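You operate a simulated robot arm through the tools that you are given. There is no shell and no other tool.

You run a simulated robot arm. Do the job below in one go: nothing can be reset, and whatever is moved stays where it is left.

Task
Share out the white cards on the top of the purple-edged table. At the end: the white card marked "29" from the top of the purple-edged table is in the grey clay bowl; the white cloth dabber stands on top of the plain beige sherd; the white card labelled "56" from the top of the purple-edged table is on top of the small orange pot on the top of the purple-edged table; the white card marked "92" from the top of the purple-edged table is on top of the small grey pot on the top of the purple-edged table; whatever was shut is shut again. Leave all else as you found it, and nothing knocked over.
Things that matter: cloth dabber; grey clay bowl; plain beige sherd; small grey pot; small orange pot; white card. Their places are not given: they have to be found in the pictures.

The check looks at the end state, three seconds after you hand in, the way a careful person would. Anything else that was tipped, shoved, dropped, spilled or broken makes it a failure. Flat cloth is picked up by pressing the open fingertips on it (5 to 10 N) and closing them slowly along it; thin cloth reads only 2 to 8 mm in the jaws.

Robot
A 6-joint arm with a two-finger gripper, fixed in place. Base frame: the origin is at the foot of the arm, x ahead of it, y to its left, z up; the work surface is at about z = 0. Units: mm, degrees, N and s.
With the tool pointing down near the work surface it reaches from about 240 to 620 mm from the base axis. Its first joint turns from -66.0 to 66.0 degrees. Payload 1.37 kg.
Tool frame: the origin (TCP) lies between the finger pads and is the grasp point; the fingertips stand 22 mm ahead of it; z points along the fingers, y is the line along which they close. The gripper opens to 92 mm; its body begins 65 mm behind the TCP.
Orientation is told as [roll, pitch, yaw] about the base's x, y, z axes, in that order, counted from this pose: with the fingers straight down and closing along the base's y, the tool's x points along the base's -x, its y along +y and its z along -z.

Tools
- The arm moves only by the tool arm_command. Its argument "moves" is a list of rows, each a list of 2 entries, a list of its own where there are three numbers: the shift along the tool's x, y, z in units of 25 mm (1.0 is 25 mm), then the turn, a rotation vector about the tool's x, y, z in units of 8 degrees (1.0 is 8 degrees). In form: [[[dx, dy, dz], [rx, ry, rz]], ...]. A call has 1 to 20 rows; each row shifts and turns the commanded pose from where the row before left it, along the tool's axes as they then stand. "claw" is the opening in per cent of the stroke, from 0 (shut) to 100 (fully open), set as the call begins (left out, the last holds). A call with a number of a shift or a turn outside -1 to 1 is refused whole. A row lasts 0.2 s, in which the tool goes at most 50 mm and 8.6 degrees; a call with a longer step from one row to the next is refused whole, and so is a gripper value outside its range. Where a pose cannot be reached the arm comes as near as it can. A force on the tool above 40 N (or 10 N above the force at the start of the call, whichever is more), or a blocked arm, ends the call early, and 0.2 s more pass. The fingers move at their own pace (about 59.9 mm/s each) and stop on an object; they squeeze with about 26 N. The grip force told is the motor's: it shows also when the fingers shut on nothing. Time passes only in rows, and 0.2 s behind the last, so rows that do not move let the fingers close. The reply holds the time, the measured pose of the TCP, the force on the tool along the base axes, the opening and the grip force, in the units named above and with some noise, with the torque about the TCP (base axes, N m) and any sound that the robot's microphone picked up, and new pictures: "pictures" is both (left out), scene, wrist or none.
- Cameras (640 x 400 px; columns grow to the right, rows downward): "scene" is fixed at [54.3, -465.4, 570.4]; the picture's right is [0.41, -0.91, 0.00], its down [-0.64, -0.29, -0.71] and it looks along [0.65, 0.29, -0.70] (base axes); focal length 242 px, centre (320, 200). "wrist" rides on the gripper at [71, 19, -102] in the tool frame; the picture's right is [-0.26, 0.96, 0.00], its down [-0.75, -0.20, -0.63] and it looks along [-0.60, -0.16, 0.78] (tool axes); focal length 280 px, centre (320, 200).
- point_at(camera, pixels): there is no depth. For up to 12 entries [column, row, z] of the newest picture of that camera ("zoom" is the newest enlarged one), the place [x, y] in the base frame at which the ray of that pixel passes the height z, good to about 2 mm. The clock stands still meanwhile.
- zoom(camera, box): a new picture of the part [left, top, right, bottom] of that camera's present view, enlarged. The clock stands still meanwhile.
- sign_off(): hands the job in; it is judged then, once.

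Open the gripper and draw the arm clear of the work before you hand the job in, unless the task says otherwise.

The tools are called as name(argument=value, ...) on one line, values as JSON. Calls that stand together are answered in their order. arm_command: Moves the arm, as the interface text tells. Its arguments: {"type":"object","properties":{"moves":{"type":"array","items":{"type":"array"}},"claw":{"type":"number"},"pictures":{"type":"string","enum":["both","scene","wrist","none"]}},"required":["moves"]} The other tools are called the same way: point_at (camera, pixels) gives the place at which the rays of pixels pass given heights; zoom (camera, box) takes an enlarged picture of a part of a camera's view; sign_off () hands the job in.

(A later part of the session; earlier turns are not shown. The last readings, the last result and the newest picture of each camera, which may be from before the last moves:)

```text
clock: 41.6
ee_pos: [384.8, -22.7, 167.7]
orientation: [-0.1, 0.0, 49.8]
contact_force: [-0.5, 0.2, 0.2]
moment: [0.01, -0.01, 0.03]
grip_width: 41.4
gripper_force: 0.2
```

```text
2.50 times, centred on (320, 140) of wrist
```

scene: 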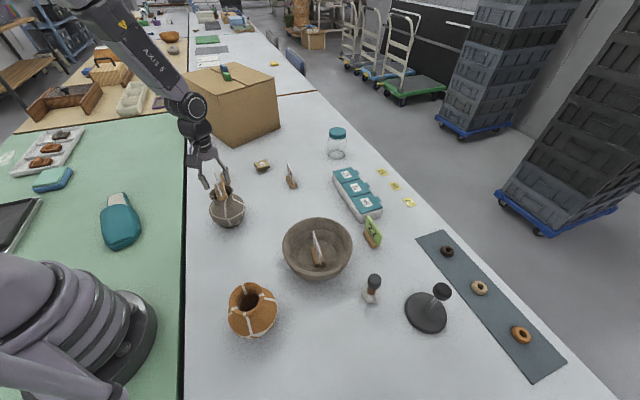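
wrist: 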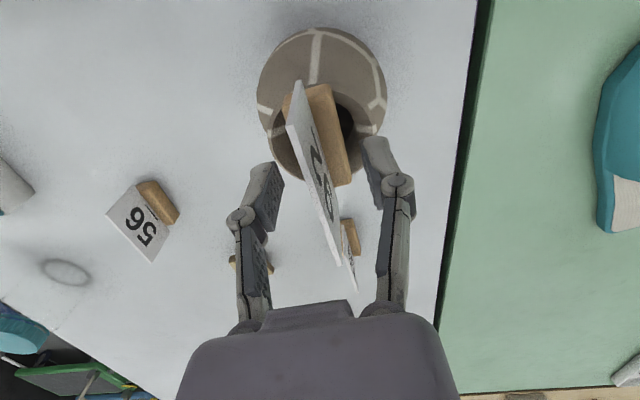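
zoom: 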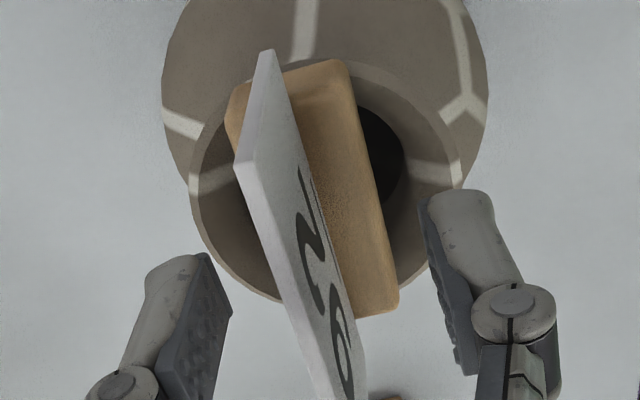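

Card 92 stands stable on the grey pot. I lift clear and head over to card B (56) at about (614.5,-104).

arm_command(moves=[[[0, 0, -0.5], [0, 0, 0]], [[0, 0, -0.9], [0, 0, 0]], [[0, 0, -0.9], [0, 0, 0]], [[0, 0, -0.9], [0, 0, 0]], [[-0.342, -0.913, 0], [0, 0, 0]], [[-0.342, -0.913, 0], [0, 0, 0]], [[-0.342, -0.913, 0], [0, 0, 0]], [[-0.342, -0.913, 0], [0, 0, 0]], [[-0.342, -0.913, 0], [0, 0, 0]], [[-0.342, -0.913, 0], [0, 0, 0]], [[-0.342, -0.913, 0], [0, 0, 0]], [[-0.342, -0.913, 0], [0, 0, 0]], [[-0.342, -0.913, 0], [0, 0, 0]], [[-0.342, -0.913, 0], [0, 0, 0]], [[0, 0, 1], [0, 0, 0]], [[0, 0, 1], [0, 0, 0]], [[0, 0, 1], [0, 0, 0]], [[0, 0, 1], [0, 0, 0]], [[0, 0, 0], [0, 0, 0]], [[0, 0, 0], [0, 0, 0]]])

zoom(camera="wrist", box=[240, 0, 420, 210])

zoom(camera="scene", box=[190, 140, 320, 240])

```text
clock: 45.8
ee_pos: [613.3, -105.9, 147.0]
orientation: [-0.1, 0.0, 49.9]
contact_force: [-0.7, -0.6, -0.8]
moment: [-0.01, -0.03, 0.02]
grip_width: 41.3
gripper_force: 0.2
```

scene: 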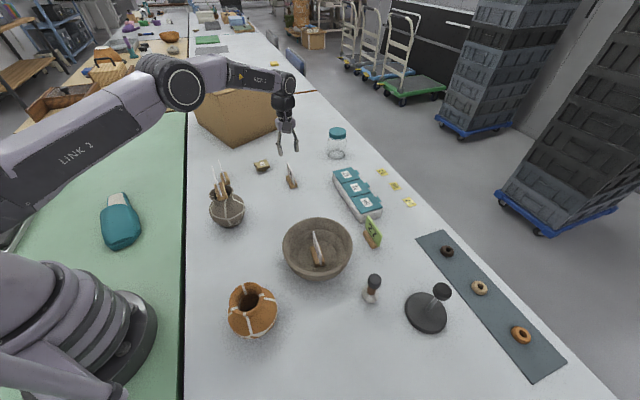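
wrist: 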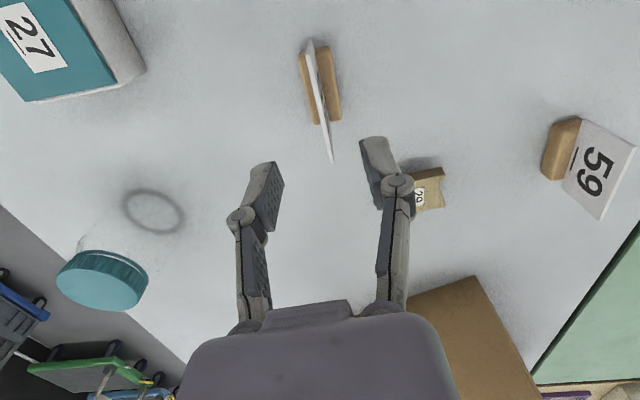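

```text
1.90 times, centred on (330, 105) of wrist
```

zoom: 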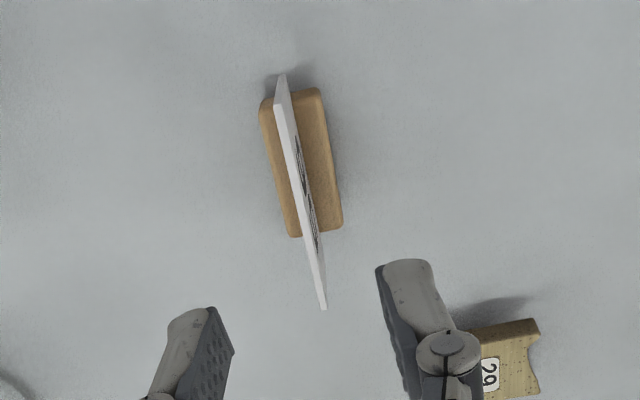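

```text
4.00 times, centred on (255, 190) of scene
```

zoom: 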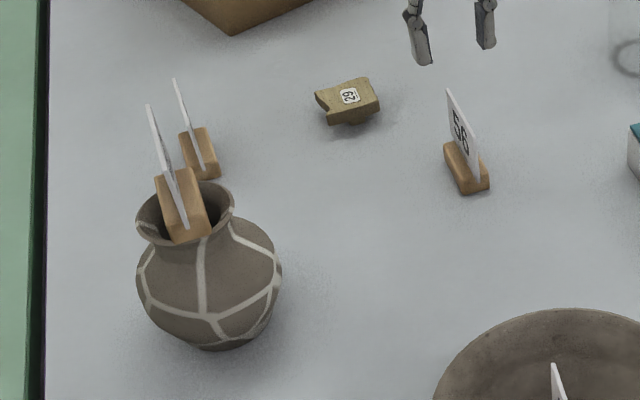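

point_at(camera="wrist", pixels=[[308.9, 56.6, 70], [331.6, 161.3, 70], [299.5, 53.4, 20], [329, 47, 20], [315.3, 124, 20], [341.6, 116.6, 20]])

```text
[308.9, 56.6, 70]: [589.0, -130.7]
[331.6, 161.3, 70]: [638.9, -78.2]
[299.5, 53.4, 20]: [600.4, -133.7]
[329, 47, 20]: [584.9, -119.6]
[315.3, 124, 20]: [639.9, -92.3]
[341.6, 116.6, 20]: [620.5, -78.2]
```

Card B's centre is about (613,-105) at azimuth 47.5°. I turn -2.5° and descend to z≈54.

arm_command(moves=[[[0, 0.03, 0], [0, 0, 0.31]], [[0, 0, 0.748], [0, 0, 0]], [[0, 0, 0.748], [0, 0, 0]], [[0, 0, 0.748], [0, 0, 0]], [[0, 0, 0.748], [0, 0, 0]], [[0, 0, 0.74], [0, 0, 0]], [[0, 0, 0], [0, 0, 0]], [[0, 0, 0], [0, 0, 0]]])

zoom(camera="scene", box=[250, 130, 330, 210])

```text
clock: 47.6
ee_pos: [614.6, -104.5, 53.9]
orientation: [-0.1, 0.0, 47.4]
contact_force: [0.3, -0.3, -0.4]
moment: [-0.01, -0.02, 0.01]
grip_width: 41.5
gripper_force: 0.1
```

scene: 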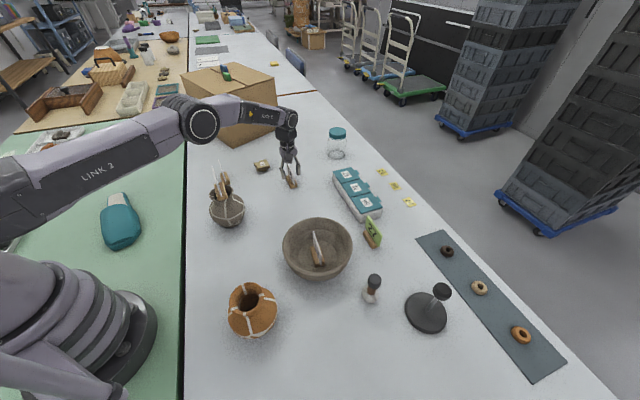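
wrist: 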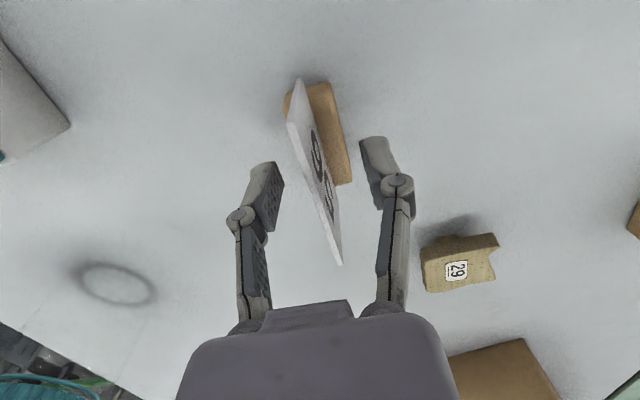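

```text
5.00 times, centred on (290, 170) of scene
```

zoom: 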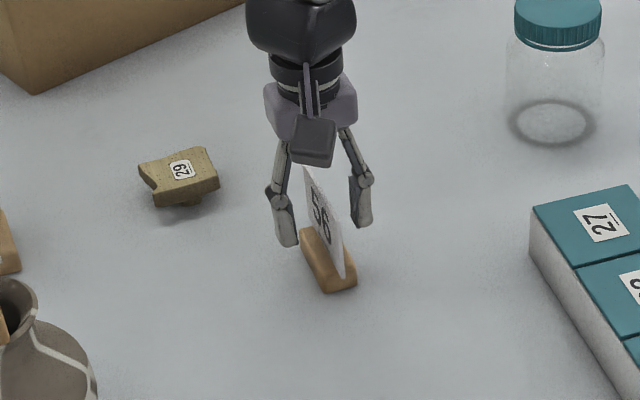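

The pose was reached exactly and the card is between the fingers. Before closing I take a close look at the sherd from here, then grip.

zoom(camera="wrist", box=[410, 215, 510, 305])

arm_command(moves=[[[0, 0, 0], [0, 0, 0]], [[0, 0, 0], [0, 0, 0]], [[0, 0, 0], [0, 0, 0]], [[0, 0, 0], [0, 0, 0]], [[0, 0, -0.3], [0, 0, 0]], [[0, 0, -0.5], [0, 0, 0]], [[0, 0, -1], [0, 0, 0]], [[0, 0, 0], [0, 0, 0]]], claw=0)

```text
4.44 times, centred on (460, 260) of wrist
```

zoom: 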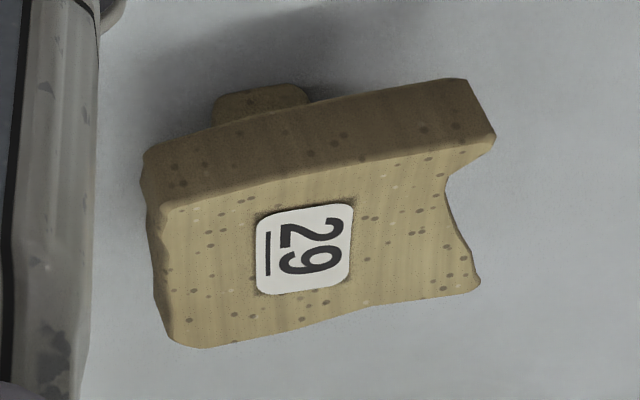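

```text
clock: 49.4
ee_pos: [614.4, -103.0, 98.7]
orientation: [-0.2, 0.0, 47.4]
contact_force: [-0.3, -0.5, -0.2]
moment: [0.01, -0.03, 0.02]
grip_width: 5.8
gripper_force: 26.1
```

scene: 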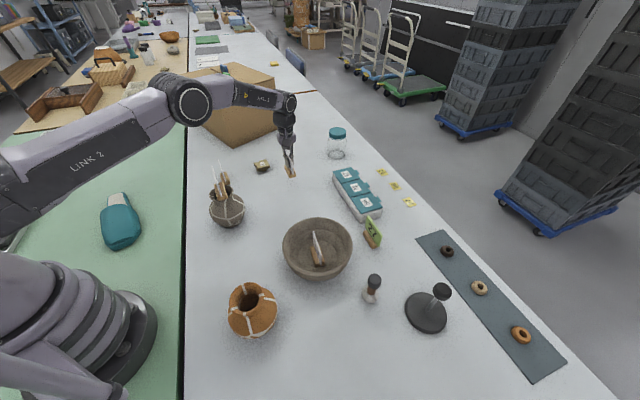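
wrist: 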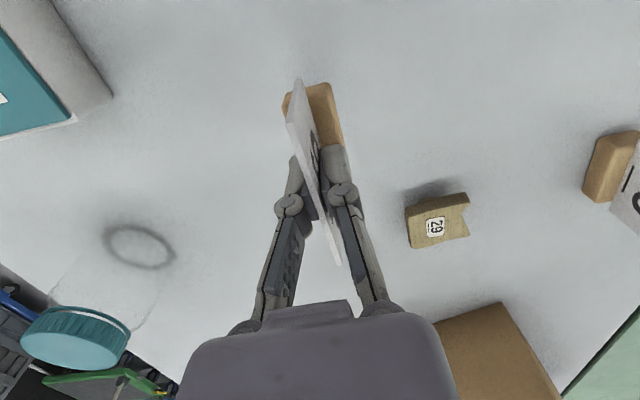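

Card 56 is held. I lift it and travel towards the orange pot.

arm_command(moves=[[[0, 0, -1], [0, 0, 0]], [[0, 0, -1], [0, 0, 0]], [[0, 0, -1], [0, 0, 0]], [[0, 0, -1], [0, 0, 0]], [[0, 0, -1], [0, 0, 0]], [[0.979, 0.512, 0], [0, 0, 0]], [[0.979, 0.512, 0], [0, 0, 0]], [[0.979, 0.512, 0], [0, 0, 0]], [[0.979, 0.512, 0], [0, 0, 0]], [[0.979, 0.512, 0], [0, 0, 0]], [[0.979, 0.512, 0], [0, 0, 0]], [[0.979, 0.512, 0], [0, 0, 0]], [[0.979, 0.512, 0], [0, 0, 0]], [[0.979, 0.512, 0], [0, 0, 0]], [[0.979, 0.512, 0], [0, 0, 0]], [[0.979, 0.512, 0], [0, 0, 0]], [[0.979, 0.512, 0], [0, 0, 0]], [[0.979, 0.512, 0], [0, 0, 0]], [[0, 0, 0], [0, 0, 0]]], pictures="scene")

```text
clock: 53.4
ee_pos: [275.3, -225.4, 223.6]
orientation: [-0.1, 0.0, 47.4]
contact_force: [0.7, -0.2, -0.6]
moment: [-0.03, 0.0, -0.01]
grip_width: 6.1
gripper_force: 25.9
```

scene: 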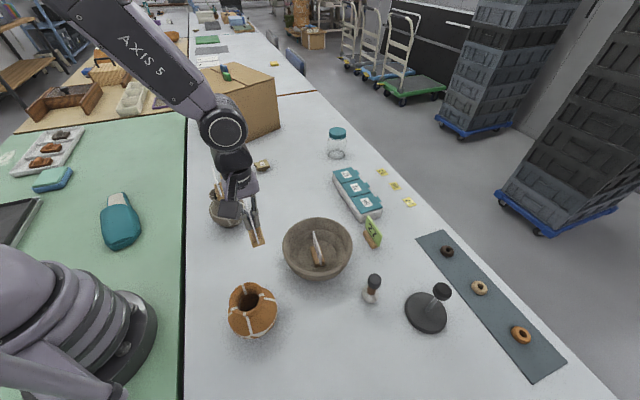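

arm_command(moves=[[[0.965, 0.509, 0], [0, 0, 0]], [[0.965, 0.509, 0], [0, 0, 0]], [[0.965, 0.509, 0], [0, 0, 0]], [[0.965, 0.509, 0], [0, 0, 0]], [[0, 0, 0], [0, 0, 0]], [[0, 0, 0], [0, 0, 0]]])

zoom(camera="wrist", box=[250, 30, 390, 150])

zoom(camera="scene", box=[200, 250, 300, 350])

```text
clock: 54.8
ee_pos: [172.2, -263.9, 225.5]
orientation: [-0.1, -0.1, 47.5]
contact_force: [-0.6, 0.4, 0.1]
moment: [0.01, -0.01, 0.0]
grip_width: 5.8
gripper_force: 25.9
```

scene: 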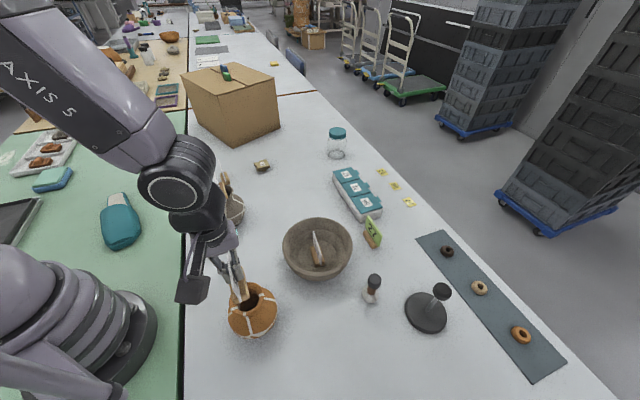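
wrist: 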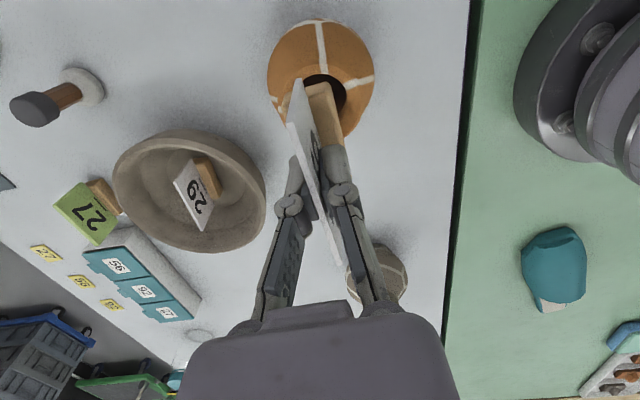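

```text
3.33 times, centred on (320, 90) of wrist
```

zoom: 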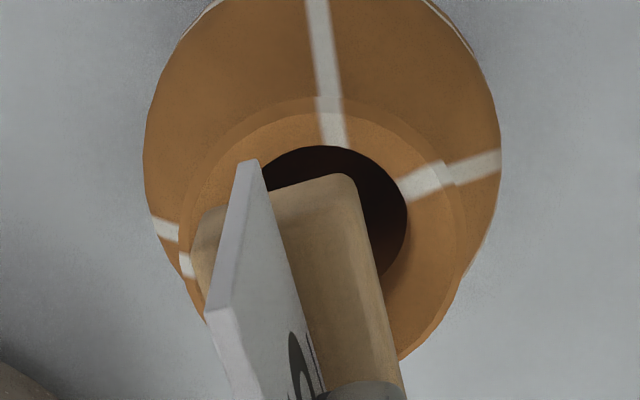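

```text
4.00 times, centred on (250, 300) of scene
```

zoom: 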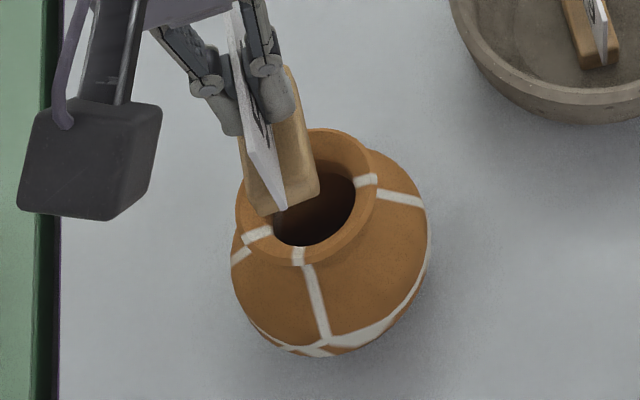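

point_at(camera="wrist", pixels=[[320, 102.4, 119], [278, 100.5, 119], [362, 99, 119], [320, 59.1, 119], [330.5, 83.4, 192], [282.5, 97.5, 192]])

point_at(camera="scene", pixels=[[246.4, 299.1, 115], [246.4, 299.1, 119], [246.4, 299.1, 123]])

```text
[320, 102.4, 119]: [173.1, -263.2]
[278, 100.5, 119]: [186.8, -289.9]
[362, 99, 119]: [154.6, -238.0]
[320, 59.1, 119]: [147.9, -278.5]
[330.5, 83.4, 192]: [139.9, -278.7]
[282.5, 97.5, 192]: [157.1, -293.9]
```

```text
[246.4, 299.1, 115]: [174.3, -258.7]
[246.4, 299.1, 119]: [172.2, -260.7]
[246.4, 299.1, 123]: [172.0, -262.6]
```

The rim centre is about (173,-262) and the stand sits about 5 mm short along its axis. I shift 5 mm and lower to z≈183.

arm_command(moves=[[[-0.2, 0, 0.4], [0, 0, 0]], [[0, 0, 0.45], [0, 0, 0]], [[0, 0, 0.45], [0, 0, 0]], [[0, 0, 0.4], [0, 0, 0]], [[0, 0, 0], [0, 0, 0]], [[0, 0, 0], [0, 0, 0]]])

zoom(camera="wrist", box=[250, 60, 390, 180])

zoom(camera="scene", box=[200, 250, 300, 350])

```text
clock: 56.2
ee_pos: [176.1, -258.0, 182.5]
orientation: [0.0, 0.0, 47.5]
contact_force: [-0.4, -0.7, 0.8]
moment: [-0.01, 0.01, 0.04]
grip_width: 5.9
gripper_force: 25.9
```

scene: 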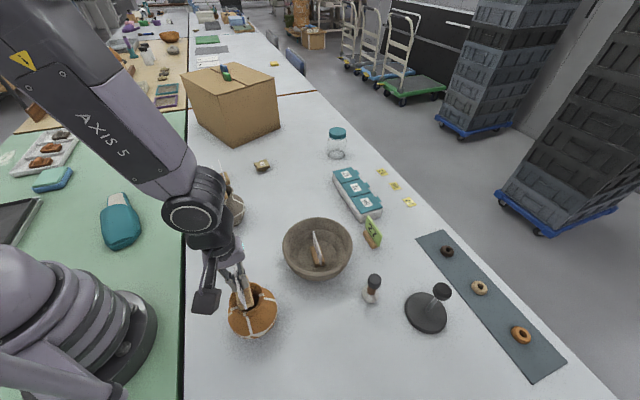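
wrist: 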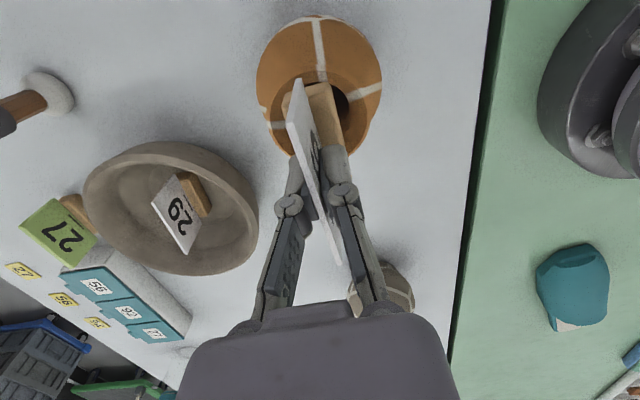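

```text
3.33 times, centred on (320, 120) of wrist
```

zoom: 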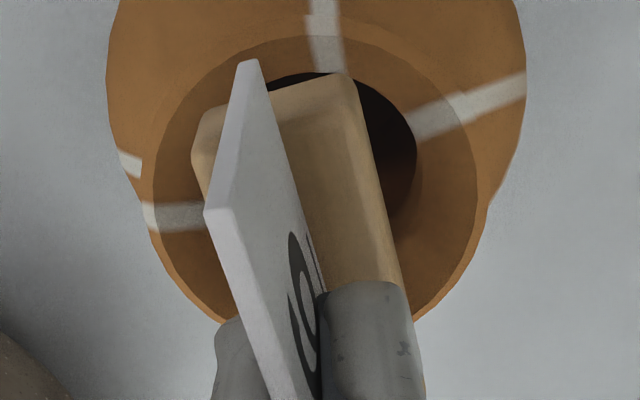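

```text
4.00 times, centred on (250, 300) of scene
```

zoom: 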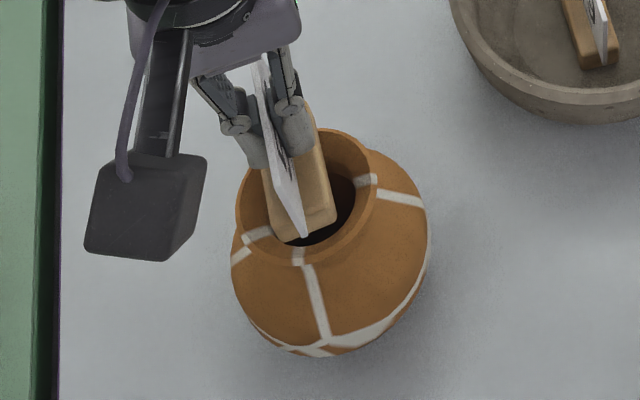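

point_at(camera="wrist", pixels=[[317.6, 117.6, 119], [317.6, 117.6, 117], [267.5, 117.6, 119], [367.4, 117.6, 119], [320, 70.5, 119]])

```text
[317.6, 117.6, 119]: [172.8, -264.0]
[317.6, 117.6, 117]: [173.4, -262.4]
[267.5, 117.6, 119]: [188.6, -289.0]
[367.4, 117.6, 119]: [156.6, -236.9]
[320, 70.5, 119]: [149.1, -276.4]
```

Comparing with the balanced grey-pot case, I need about +3.8 mm tool-x and -1.5 mm tool-y. I apply that and lower to z≈172.

arm_command(moves=[[[0.15, -0.06, 0], [0, 0, 0]], [[0, 0, 0.14], [0, 0, 0]], [[0, 0, 0.14], [0, 0, 0]], [[0, 0, 0.12], [0, 0, 0]], [[0, 0, 0], [0, 0, 0]]])

zoom(camera="wrist", box=[250, 60, 390, 180])

zoom(camera="scene", box=[210, 260, 290, 340])

```text
clock: 57.4
ee_pos: [174.6, -262.3, 172.0]
orientation: [-0.1, -0.1, 47.4]
contact_force: [-0.2, 0.0, 0.1]
moment: [0.04, 0.01, 0.0]
grip_width: 5.8
gripper_force: 26.0
```

scene: 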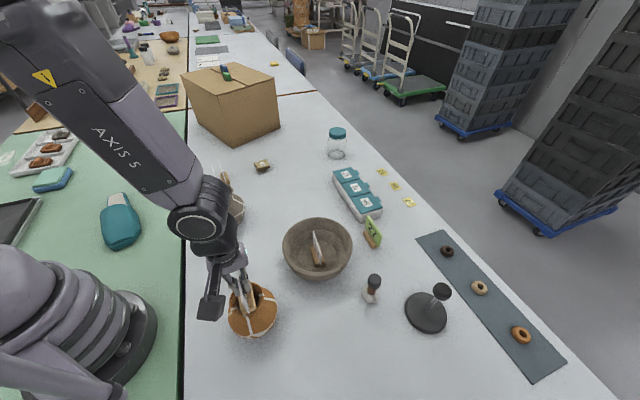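
wrist: 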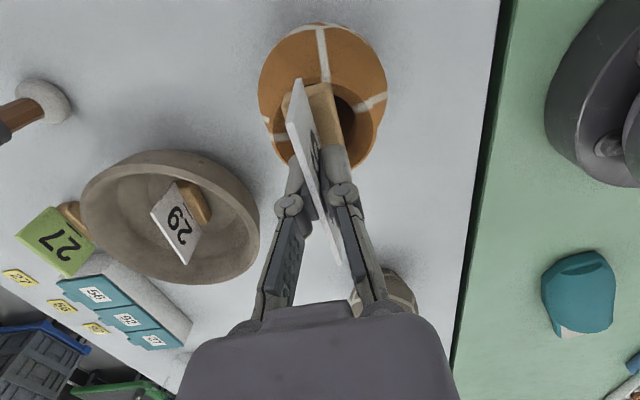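

```text
3.33 times, centred on (320, 120) of wrist
```

zoom: 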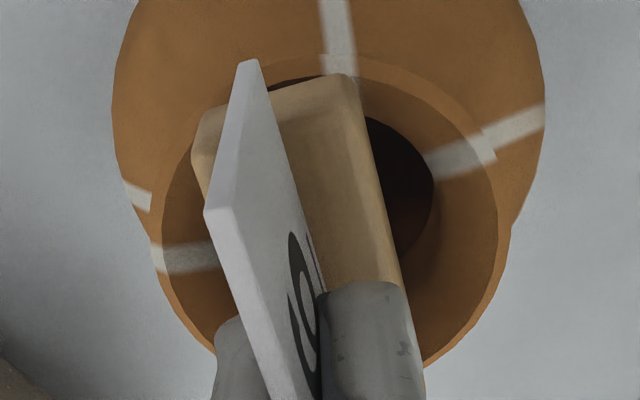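

```text
5.00 times, centred on (250, 300) of scene
```

zoom: 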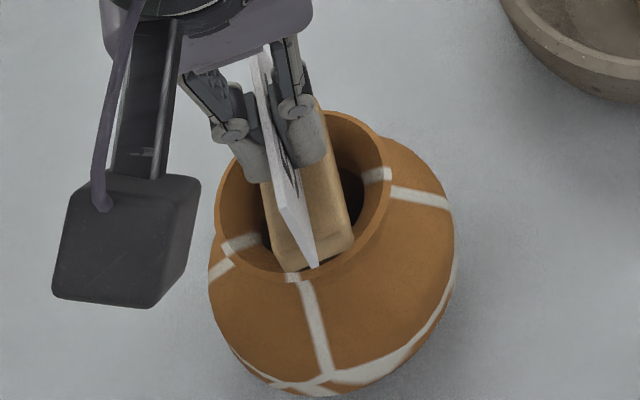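

I nudge by +1.5 mm tool-x and +1 mm tool-y, then lower while feeling for contact.

arm_command(moves=[[[0.06, 0.04, 0], [0, 0, 0]], [[0, 0, 0.08], [0, 0, 0]], [[0, 0, 0], [0, 0, 0]]], pictures="none")

```text
clock: 58.2
ee_pos: [173.3, -262.9, 169.2]
orientation: [0.0, 0.0, 47.3]
contact_force: [0.1, 0.1, -0.2]
moment: [0.02, -0.01, -0.01]
grip_width: 5.8
gripper_force: 25.5
```

arm_command(moves=[[[0, 0, 0.06], [0, 0, 0]], [[0, 0, 0], [0, 0, 0]]], pictures="none")

```text
clock: 58.8
ee_pos: [174.2, -262.3, 167.9]
orientation: [-0.1, 0.0, 47.4]
contact_force: [-0.5, 0.6, -0.3]
moment: [-0.01, 0.0, -0.03]
grip_width: 6.1
gripper_force: 26.3
```

arm_command(moves=[[[0, 0, 0.05], [0, 0, 0]], [[0, 0, 0], [0, 0, 0]]], pictures="none")

```text
clock: 59.4
ee_pos: [172.8, -263.4, 166.8]
orientation: [-0.1, 0.0, 47.4]
contact_force: [0.0, 2.8, 10.1]
moment: [0.18, -0.09, 0.05]
grip_width: 5.8
gripper_force: 26.1
```

Contact leans to the -tool-y side with force (0, 2.8, 10). I back off 2 mm, shift about +1.2 mm tool-y and touch again.

arm_command(moves=[[[0, 0, -0.1], [0, 0, 0]], [[-0.02, 0.05, 0], [0, 0, 0]], [[0, 0, 0.07], [0, 0, 0]], [[0, 0, 0], [0, 0, 0]]], pictures="none")

```text
clock: 60.4
ee_pos: [172.1, -261.3, 167.5]
orientation: [-0.1, -0.1, 47.4]
contact_force: [0.0, 0.3, -0.1]
moment: [-0.01, -0.03, -0.05]
grip_width: 6.0
gripper_force: 26.2
```

arm_command(moves=[[[0, 0, 0.03], [0, 0, 0]], [[0, 0, 0], [0, 0, 0]]], pictures="none")

```text
clock: 61.0
ee_pos: [172.8, -261.0, 166.8]
orientation: [-0.1, 0.0, 47.4]
contact_force: [-0.1, 1.8, 8.6]
moment: [0.05, -0.05, -0.02]
grip_width: 5.9
gripper_force: 25.7
```

arm_command(moves=[[[0, 0, -0.06], [0, 0, 0]], [[-0.01, 0.035, 0], [0, 0, 0]], [[0, 0, 0.05], [0, 0, 0]], [[0, 0, 0], [0, 0, 0]]])

zoom(camera="wrist", box=[250, 60, 390, 180])

zoom(camera="scene", box=[210, 260, 290, 340])

```text
clock: 62.0
ee_pos: [171.6, -260.7, 167.5]
orientation: [-0.1, 0.1, 47.4]
contact_force: [0.1, -0.4, 0.0]
moment: [0.0, 0.01, -0.01]
grip_width: 5.8
gripper_force: 26.0
```

scene: 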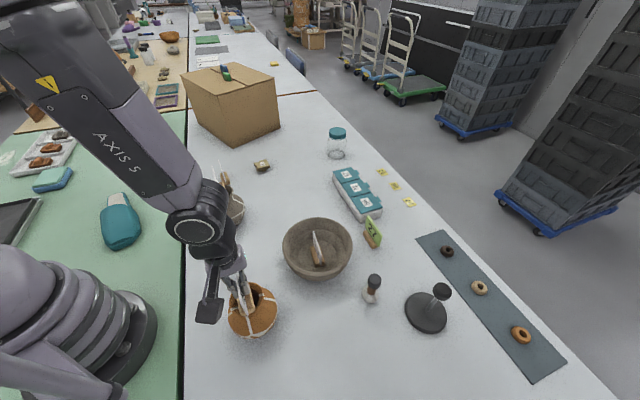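
wrist: 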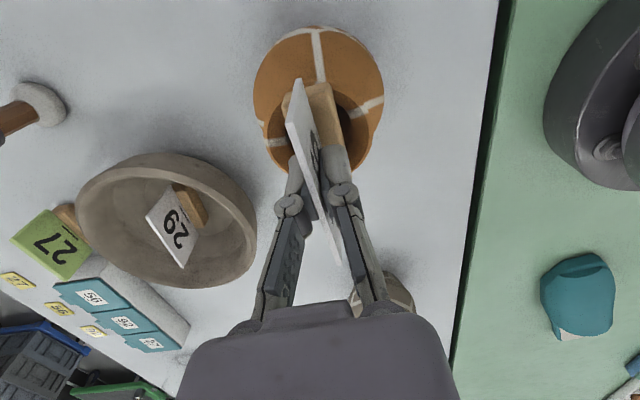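

```text
3.33 times, centred on (320, 120) of wrist
```

zoom: 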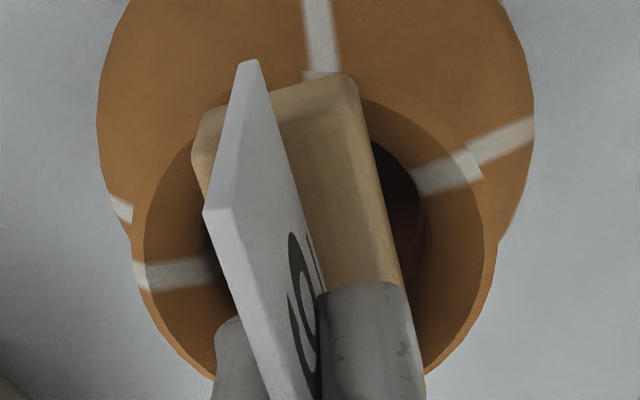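

```text
5.00 times, centred on (250, 300) of scene
```

zoom: 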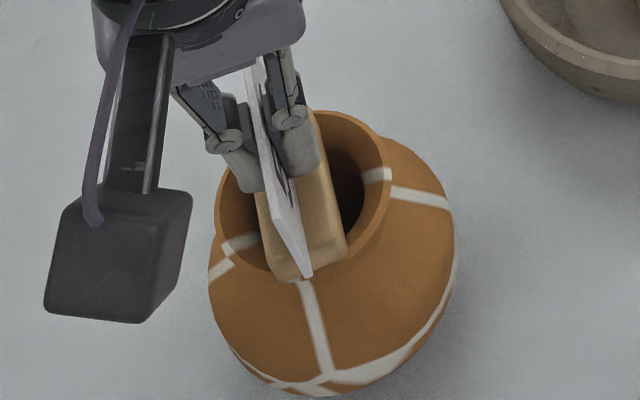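

I touch down again from here and read the force.

arm_command(moves=[[[0, 0, 0.03], [0, 0, 0]], [[0, 0, 0], [0, 0, 0]], [[0, 0, 0], [0, 0, 0]]], pictures="none")

```text
clock: 62.8
ee_pos: [172.2, -261.2, 166.2]
orientation: [-0.2, 0.1, 47.5]
contact_force: [0.8, 0.9, 21.9]
moment: [0.12, -0.07, 0.02]
grip_width: 6.2
gripper_force: 25.9
```

The force is now vertical with the pressure centre within 4 mm of the middle, so the stand is well seated. I ease up slightly and release.

arm_command(moves=[[[0, 0, -0.02], [0, 0, 0]], [[0, 0, 0], [0, 0, 0]]], pictures="none")

arm_command(moves=[[[0, 0, 0], [0, 0, 0]], [[0, 0, 0], [0, 0, 0]], [[0, 0, 0], [0, 0, 0]]], claw=45)

zoom(camera="wrist", box=[230, 60, 410, 220])

zoom(camera="scene", box=[210, 260, 290, 340])

```text
clock: 63.4
ee_pos: [172.2, -260.8, 166.8]
orientation: [-0.1, 0.0, 47.4]
contact_force: [0.0, -2.4, 10.5]
moment: [-0.11, 0.1, 0.01]
grip_width: 6.0
gripper_force: 26.3
```

```text
clock: 64.2
ee_pos: [171.6, -261.0, 165.9]
orientation: [0.0, 0.1, 47.4]
contact_force: [0.8, -1.1, -0.3]
moment: [0.01, -0.01, -0.01]
grip_width: 41.4
gripper_force: 0.0
```

scene: 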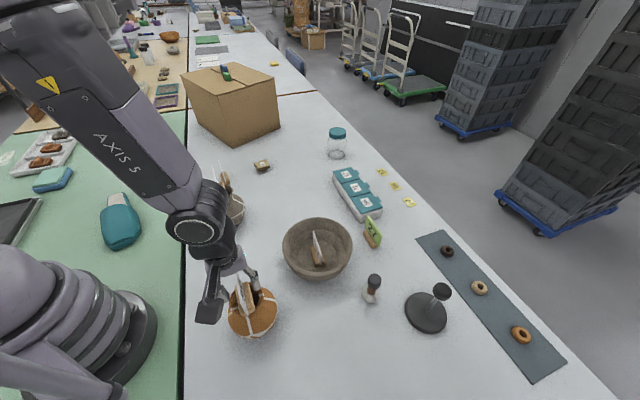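
wrist: 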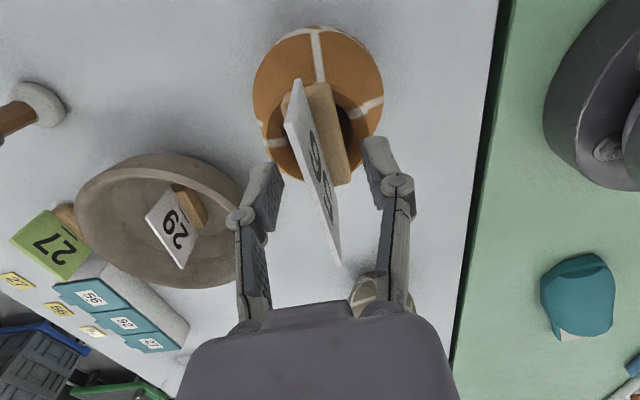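

```text
2.50 times, centred on (320, 140) of wrist
```

zoom: 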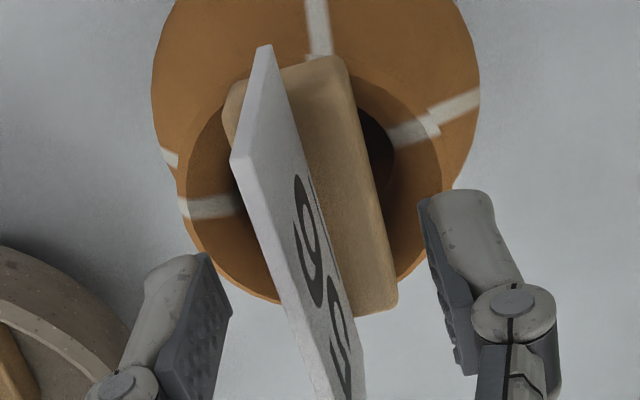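

```text
5.00 times, centred on (250, 300) of scene
```

zoom: 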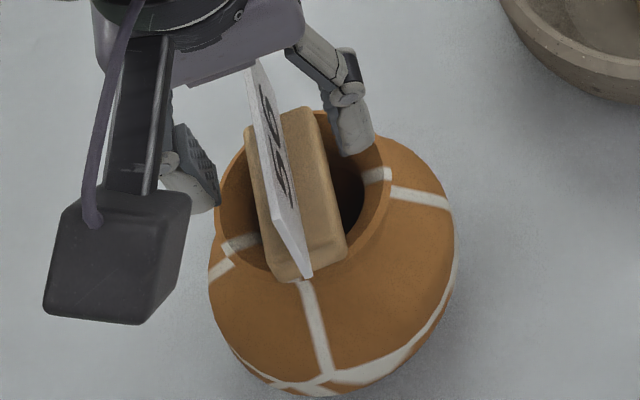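

Card 56 stands on the orange pot. I lift straight up and check that it stays.

arm_command(moves=[[[0, 0, -0.4], [0, 0, 0]], [[0, 0, -0.8], [0, 0, 0]], [[0, 0, -1], [0, 0, 0]], [[0, 0, -1], [0, 0, 0]], [[0, 0, -0.6], [0, 0, 0]], [[0, 0, 0], [0, 0, 0]]])

zoom(camera="scene", box=[210, 250, 290, 340])

zoom(camera="wrist", box=[0, 50, 120, 150])

```text
clock: 65.6
ee_pos: [170.7, -261.8, 262.9]
orientation: [-0.1, 0.0, 47.5]
contact_force: [-0.2, 0.7, 0.8]
moment: [-0.01, 0.01, 0.02]
grip_width: 41.2
gripper_force: 0.0
```

scene: 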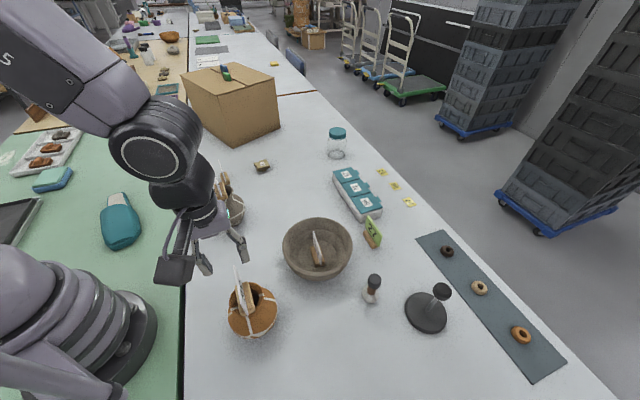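
wrist: 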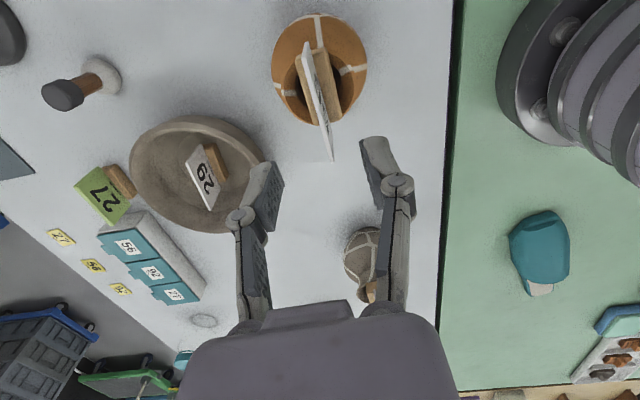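

```text
4.44 times, centred on (250, 295) of scene
```

zoom: 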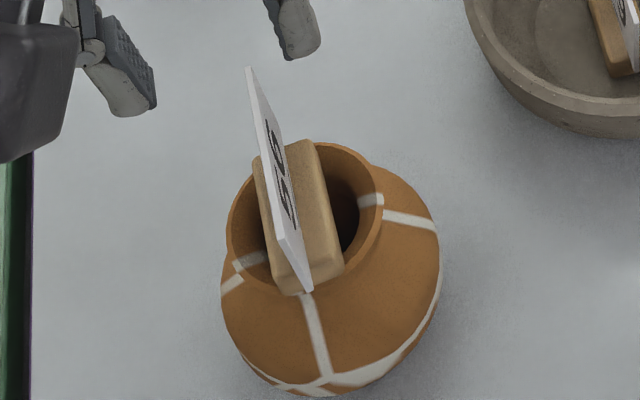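

```text
4.00 times, centred on (60, 100) of wrist
```

zoom: 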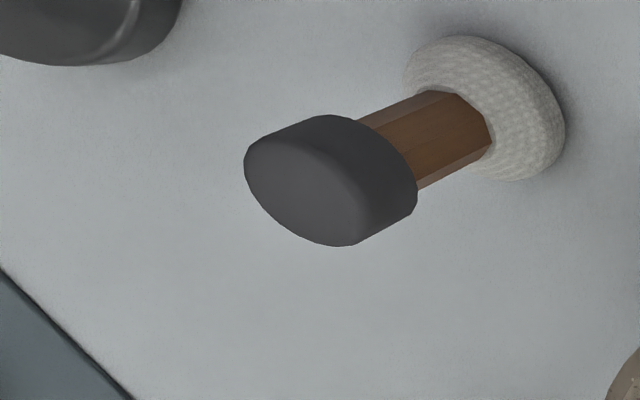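

I check whether card 56 sits level.

zoom(camera="wrist", box=[260, 0, 380, 170])

point_at(camera="wrist", pixels=[[301, 41, 186], [331, 160, 186], [299, 65, 136], [319, 122, 136], [100, 75, 10], [63, 94, 90], [63, 94, 70]])

point_at(camera="scene", pixels=[[374, 279, 70], [374, 279, 80], [374, 279, 90], [371, 297, 0], [371, 295, 10]])

```text
2.35 times, centred on (320, 85) of wrist
```

zoom: 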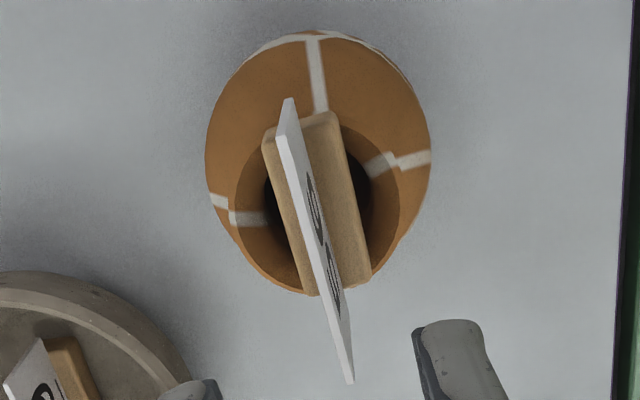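

```text
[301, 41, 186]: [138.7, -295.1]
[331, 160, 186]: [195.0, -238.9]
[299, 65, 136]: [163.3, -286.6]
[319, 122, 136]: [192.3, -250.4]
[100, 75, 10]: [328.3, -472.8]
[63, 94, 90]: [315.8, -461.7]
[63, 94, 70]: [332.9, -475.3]
```

```text
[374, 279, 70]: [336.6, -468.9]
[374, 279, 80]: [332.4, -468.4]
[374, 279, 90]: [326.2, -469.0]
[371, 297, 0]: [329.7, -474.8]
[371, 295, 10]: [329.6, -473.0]
```

Card 56 is stable. The dabber stands at about (331,-472), roughly 75 mm tall with a 30 mm cap. Before grasping it I check the space around the sherd, including the cardboard box corner, and whether the arm reaches there.

point_at(camera="scene", pixels=[[233, 148, 0], [280, 127, 0], [196, 125, 0], [232, 96, 150], [262.5, 164.4, 26], [336, 158, 0]])

arm_command(moves=[[[-1, -0.5, 0], [0, 0, 0]], [[-1, -0.5, 0], [0, 0, 0]], [[-1, -0.5, 0], [0, 0, 0]], [[-1, -0.5, 0], [0, 0, 0]], [[-1, -0.5, 0], [0, 0, 0]], [[-1, -0.5, 0], [0, 0, 0]], [[-1, -0.5, 0], [0, 0, 0]], [[-1, -0.5, 0], [0, 0, 0]], [[-1, -0.5, 0], [0, 0, 0]], [[-1, -0.5, 0], [0, 0, 0]], [[-1, -0.5, 0], [0, 0, 0]], [[-1, -0.5, 0], [0, 0, 0]], [[-1, -0.5, 0], [0, 0, 0]], [[-1, -0.5, 0], [0, 0, 0]], [[0, 0, 0], [0, 0, 0]]])

```text
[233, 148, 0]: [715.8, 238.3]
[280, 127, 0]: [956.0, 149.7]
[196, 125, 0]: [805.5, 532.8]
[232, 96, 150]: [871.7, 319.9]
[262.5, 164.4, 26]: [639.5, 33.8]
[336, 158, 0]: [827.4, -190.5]
```

```text
clock: 68.8
ee_pos: [537.1, -121.1, 263.3]
orientation: [-0.1, 0.0, 47.3]
contact_force: [0.3, -1.2, 0.5]
moment: [0.0, 0.0, 0.01]
grip_width: 41.7
gripper_force: 0.1
```

scene: 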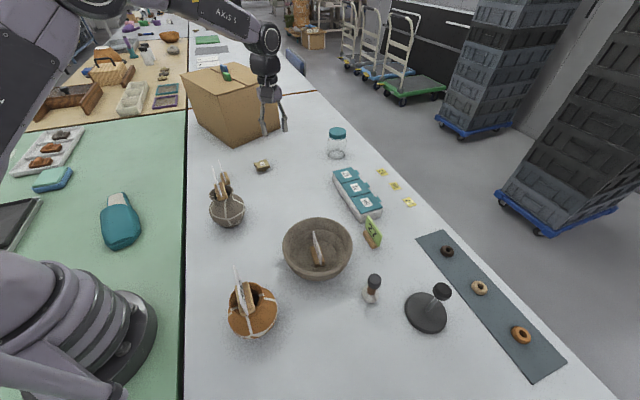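
wrist: 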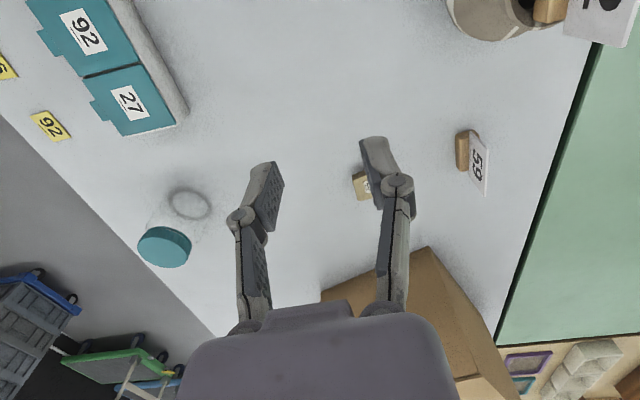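

The box corner at (716,238) is well away from the sherd. I test reach by hovering above it.

arm_command(moves=[[[-0.92, 0.16, 0], [0, 0, 0]], [[-0.92, 0.16, 0.3], [0, 0, 0]], [[-0.92, 0.16, 0.5], [0, 0, 0]], [[-0.92, 0.16, 0.6], [0, 0, 0]], [[-0.92, 0.16, 0.8], [0, 0, 0]], [[-0.92, 0.16, 0.8], [0, 0, 0]], [[-0.92, 0.16, 0.9], [0, 0, 0]], [[-0.92, 0.16, 0.9], [0, 0, 0]], [[0, 0, 0.8], [0, 0, 0]], [[0, 0, 0], [0, 0, 0]], [[0, 0, 0], [0, 0, 0]]])

zoom(camera="wrist", box=[250, 20, 390, 180])

zoom(camera="scene", box=[230, 130, 300, 190])

```text
clock: 71.2
ee_pos: [639.3, 34.8, 121.5]
orientation: [-0.1, 0.0, 47.4]
contact_force: [1.1, 0.1, -0.5]
moment: [-0.05, 0.0, -0.01]
grip_width: 41.4
gripper_force: 0.0
```

scene: 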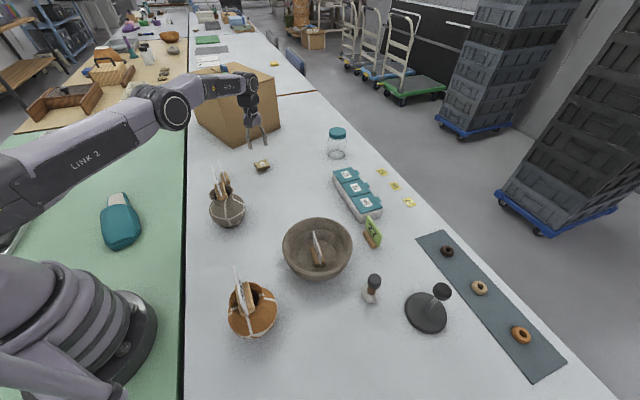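
wrist: 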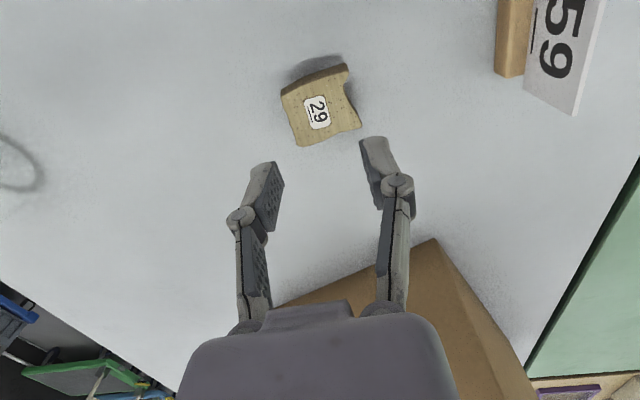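

```text
2.50 times, centred on (320, 100) of wrist
```

zoom: 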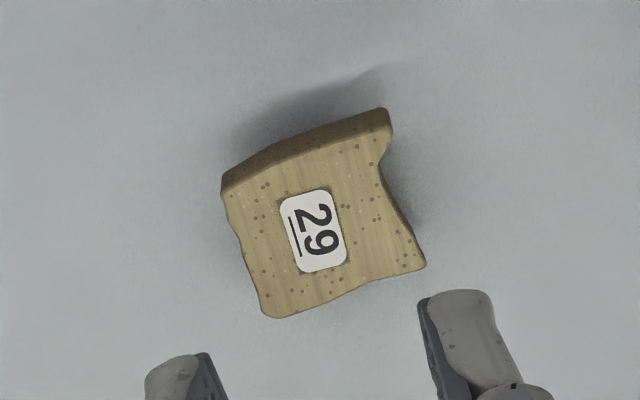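

```text
6.67 times, centred on (265, 160) of scene
```

zoom: 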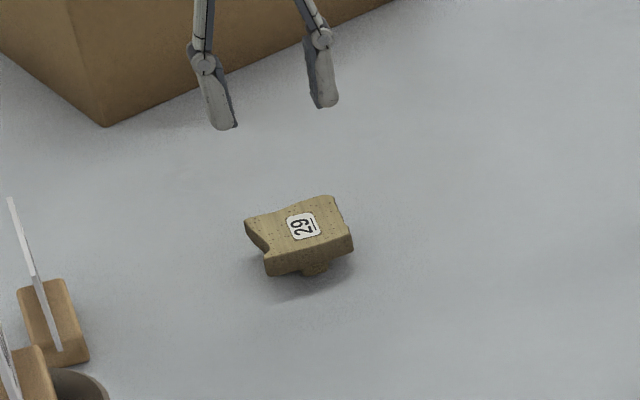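

The arm reaches (639,35) with the tool vertical. I measure the sherd's top outline and foot from this close view.

point_at(camera="wrist", pixels=[[280.8, 96.8, 26], [348, 71.2, 26], [345.2, 86, 26], [362, 126, 26], [299.2, 147.2, 26], [316.8, 112.8, 26], [316.8, 112.8, 22]])

point_at(camera="scene", pixels=[[262.5, 164.1, 22], [262.5, 164.1, 26], [264.3, 171, 0], [264.3, 170, 5], [262.3, 170.5, 3], [266.5, 170.3, 3]])

zoom(camera="scene", box=[247, 152, 279, 178])

```text
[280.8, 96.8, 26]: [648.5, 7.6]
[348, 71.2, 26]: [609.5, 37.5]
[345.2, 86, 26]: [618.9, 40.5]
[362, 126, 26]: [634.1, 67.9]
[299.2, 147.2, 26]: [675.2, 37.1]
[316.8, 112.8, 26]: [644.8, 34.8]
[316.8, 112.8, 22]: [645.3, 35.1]
```

```text
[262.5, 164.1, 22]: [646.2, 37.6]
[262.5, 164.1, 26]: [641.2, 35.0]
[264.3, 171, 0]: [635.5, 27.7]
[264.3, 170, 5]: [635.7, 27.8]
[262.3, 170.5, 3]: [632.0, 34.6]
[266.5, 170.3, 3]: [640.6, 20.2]
```

```text
15.38 times, centred on (263, 165) of scene
```

zoom: 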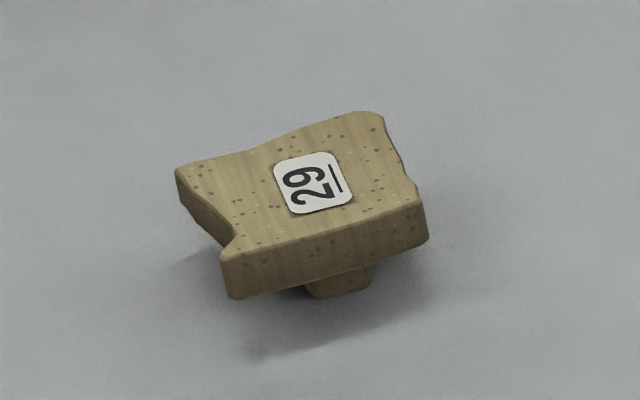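

Sherd top is at z≈24 with label and foot near (643.5,34), which is where the dabber should go. I test the reach there at z≈88.

arm_command(moves=[[[-0.09, -0.15, 0.45], [0, 0, 0]], [[0, 0, 0.45], [0, 0, 0]], [[0, 0, 0.44], [0, 0, 0]], [[0, 0, 0], [0, 0, 0]], [[0, 0, 0], [0, 0, 0]]])

zoom(camera="wrist", box=[230, 40, 410, 200])

```text
clock: 72.4
ee_pos: [638.7, 34.3, 88.7]
orientation: [-0.1, 0.1, 47.4]
contact_force: [0.5, -0.1, 0.1]
moment: [-0.03, -0.03, 0.0]
grip_width: 41.1
gripper_force: 0.1
out of reach, approached as far as the arm can: row 1
```

scene: 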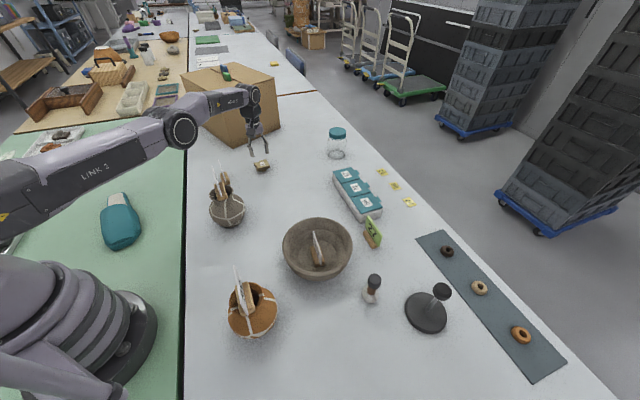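
wrist: 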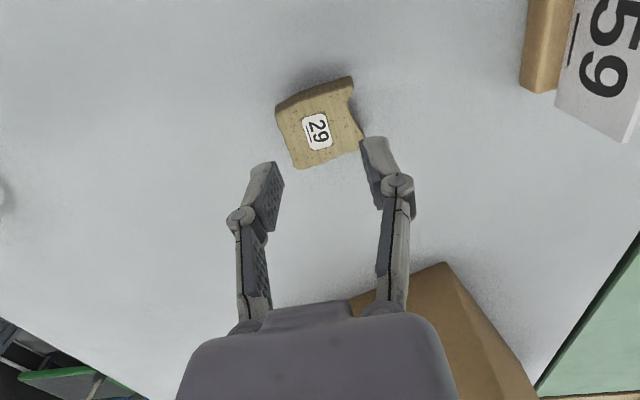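

```text
2.50 times, centred on (320, 120) of wrist
```

zoom: 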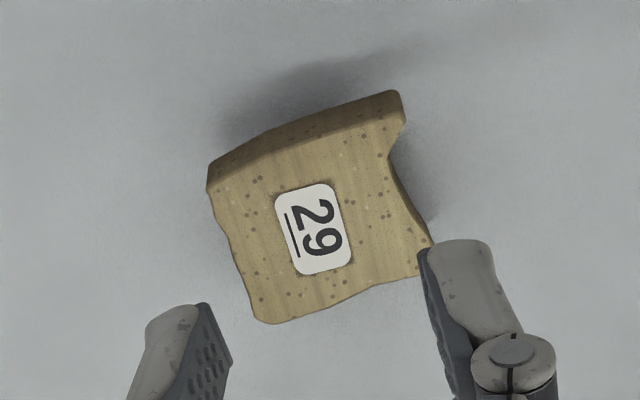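

A vertical tool tops out at r≈640, about 4 mm short. I'll therefore hold and place the dabber with an 8° outward tilt. First I lift and turn the tool to yaw -55° for the pick.

arm_command(moves=[[[0, 0, -1], [0, 0, 0]], [[0.5, 0, -1], [0, 0, 0]], [[0.7, 0, -1], [0, 0, 0]], [[0.8, 0, -1], [0, 0, 0]], [[0, 0, 0], [0, 0, 0.985]], [[0, 0, 0], [0, 0, 0.985]], [[0, 0, 0], [0, 0, 0.985]], [[0, 0, 0], [0, 0, 0.985]], [[0, 0, 0], [0, 0, 0.985]], [[0, 0, 0], [0, 0, 0.985]], [[0, 0, 0], [0, 0, 0.985]], [[0, 0, 0], [0, 0, 0.985]], [[0, 0, 0], [0, 0, 0.985]], [[0, 0, 0], [0, 0, 0.985]], [[0, 0, 0], [0, 0, 0.985]], [[0, 0, 0], [0, 0, 0.985]], [[0, 0, 0], [0, 0, 0.985]]], claw=65)

```text
clock: 76.0
ee_pos: [604.9, -2.9, 188.9]
orientation: [0.2, -0.1, -55.2]
contact_force: [-0.4, 0.2, -0.5]
moment: [-0.01, 0.01, -0.02]
grip_width: 59.7
gripper_force: 0.1
```

scene: 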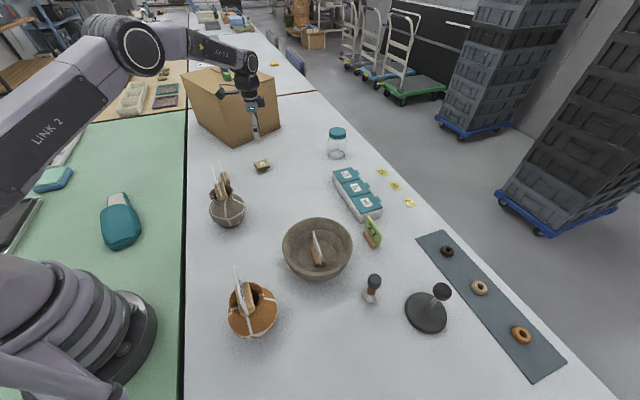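
wrist: 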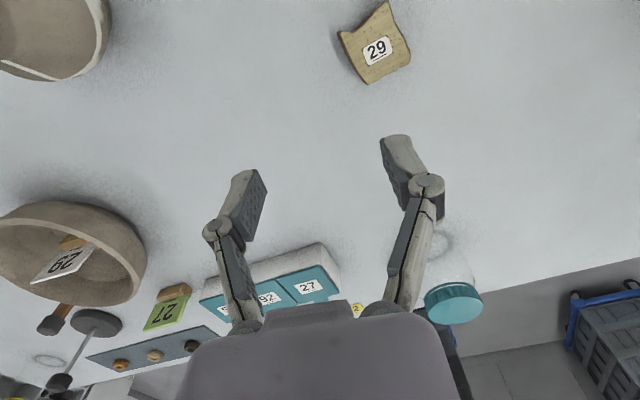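

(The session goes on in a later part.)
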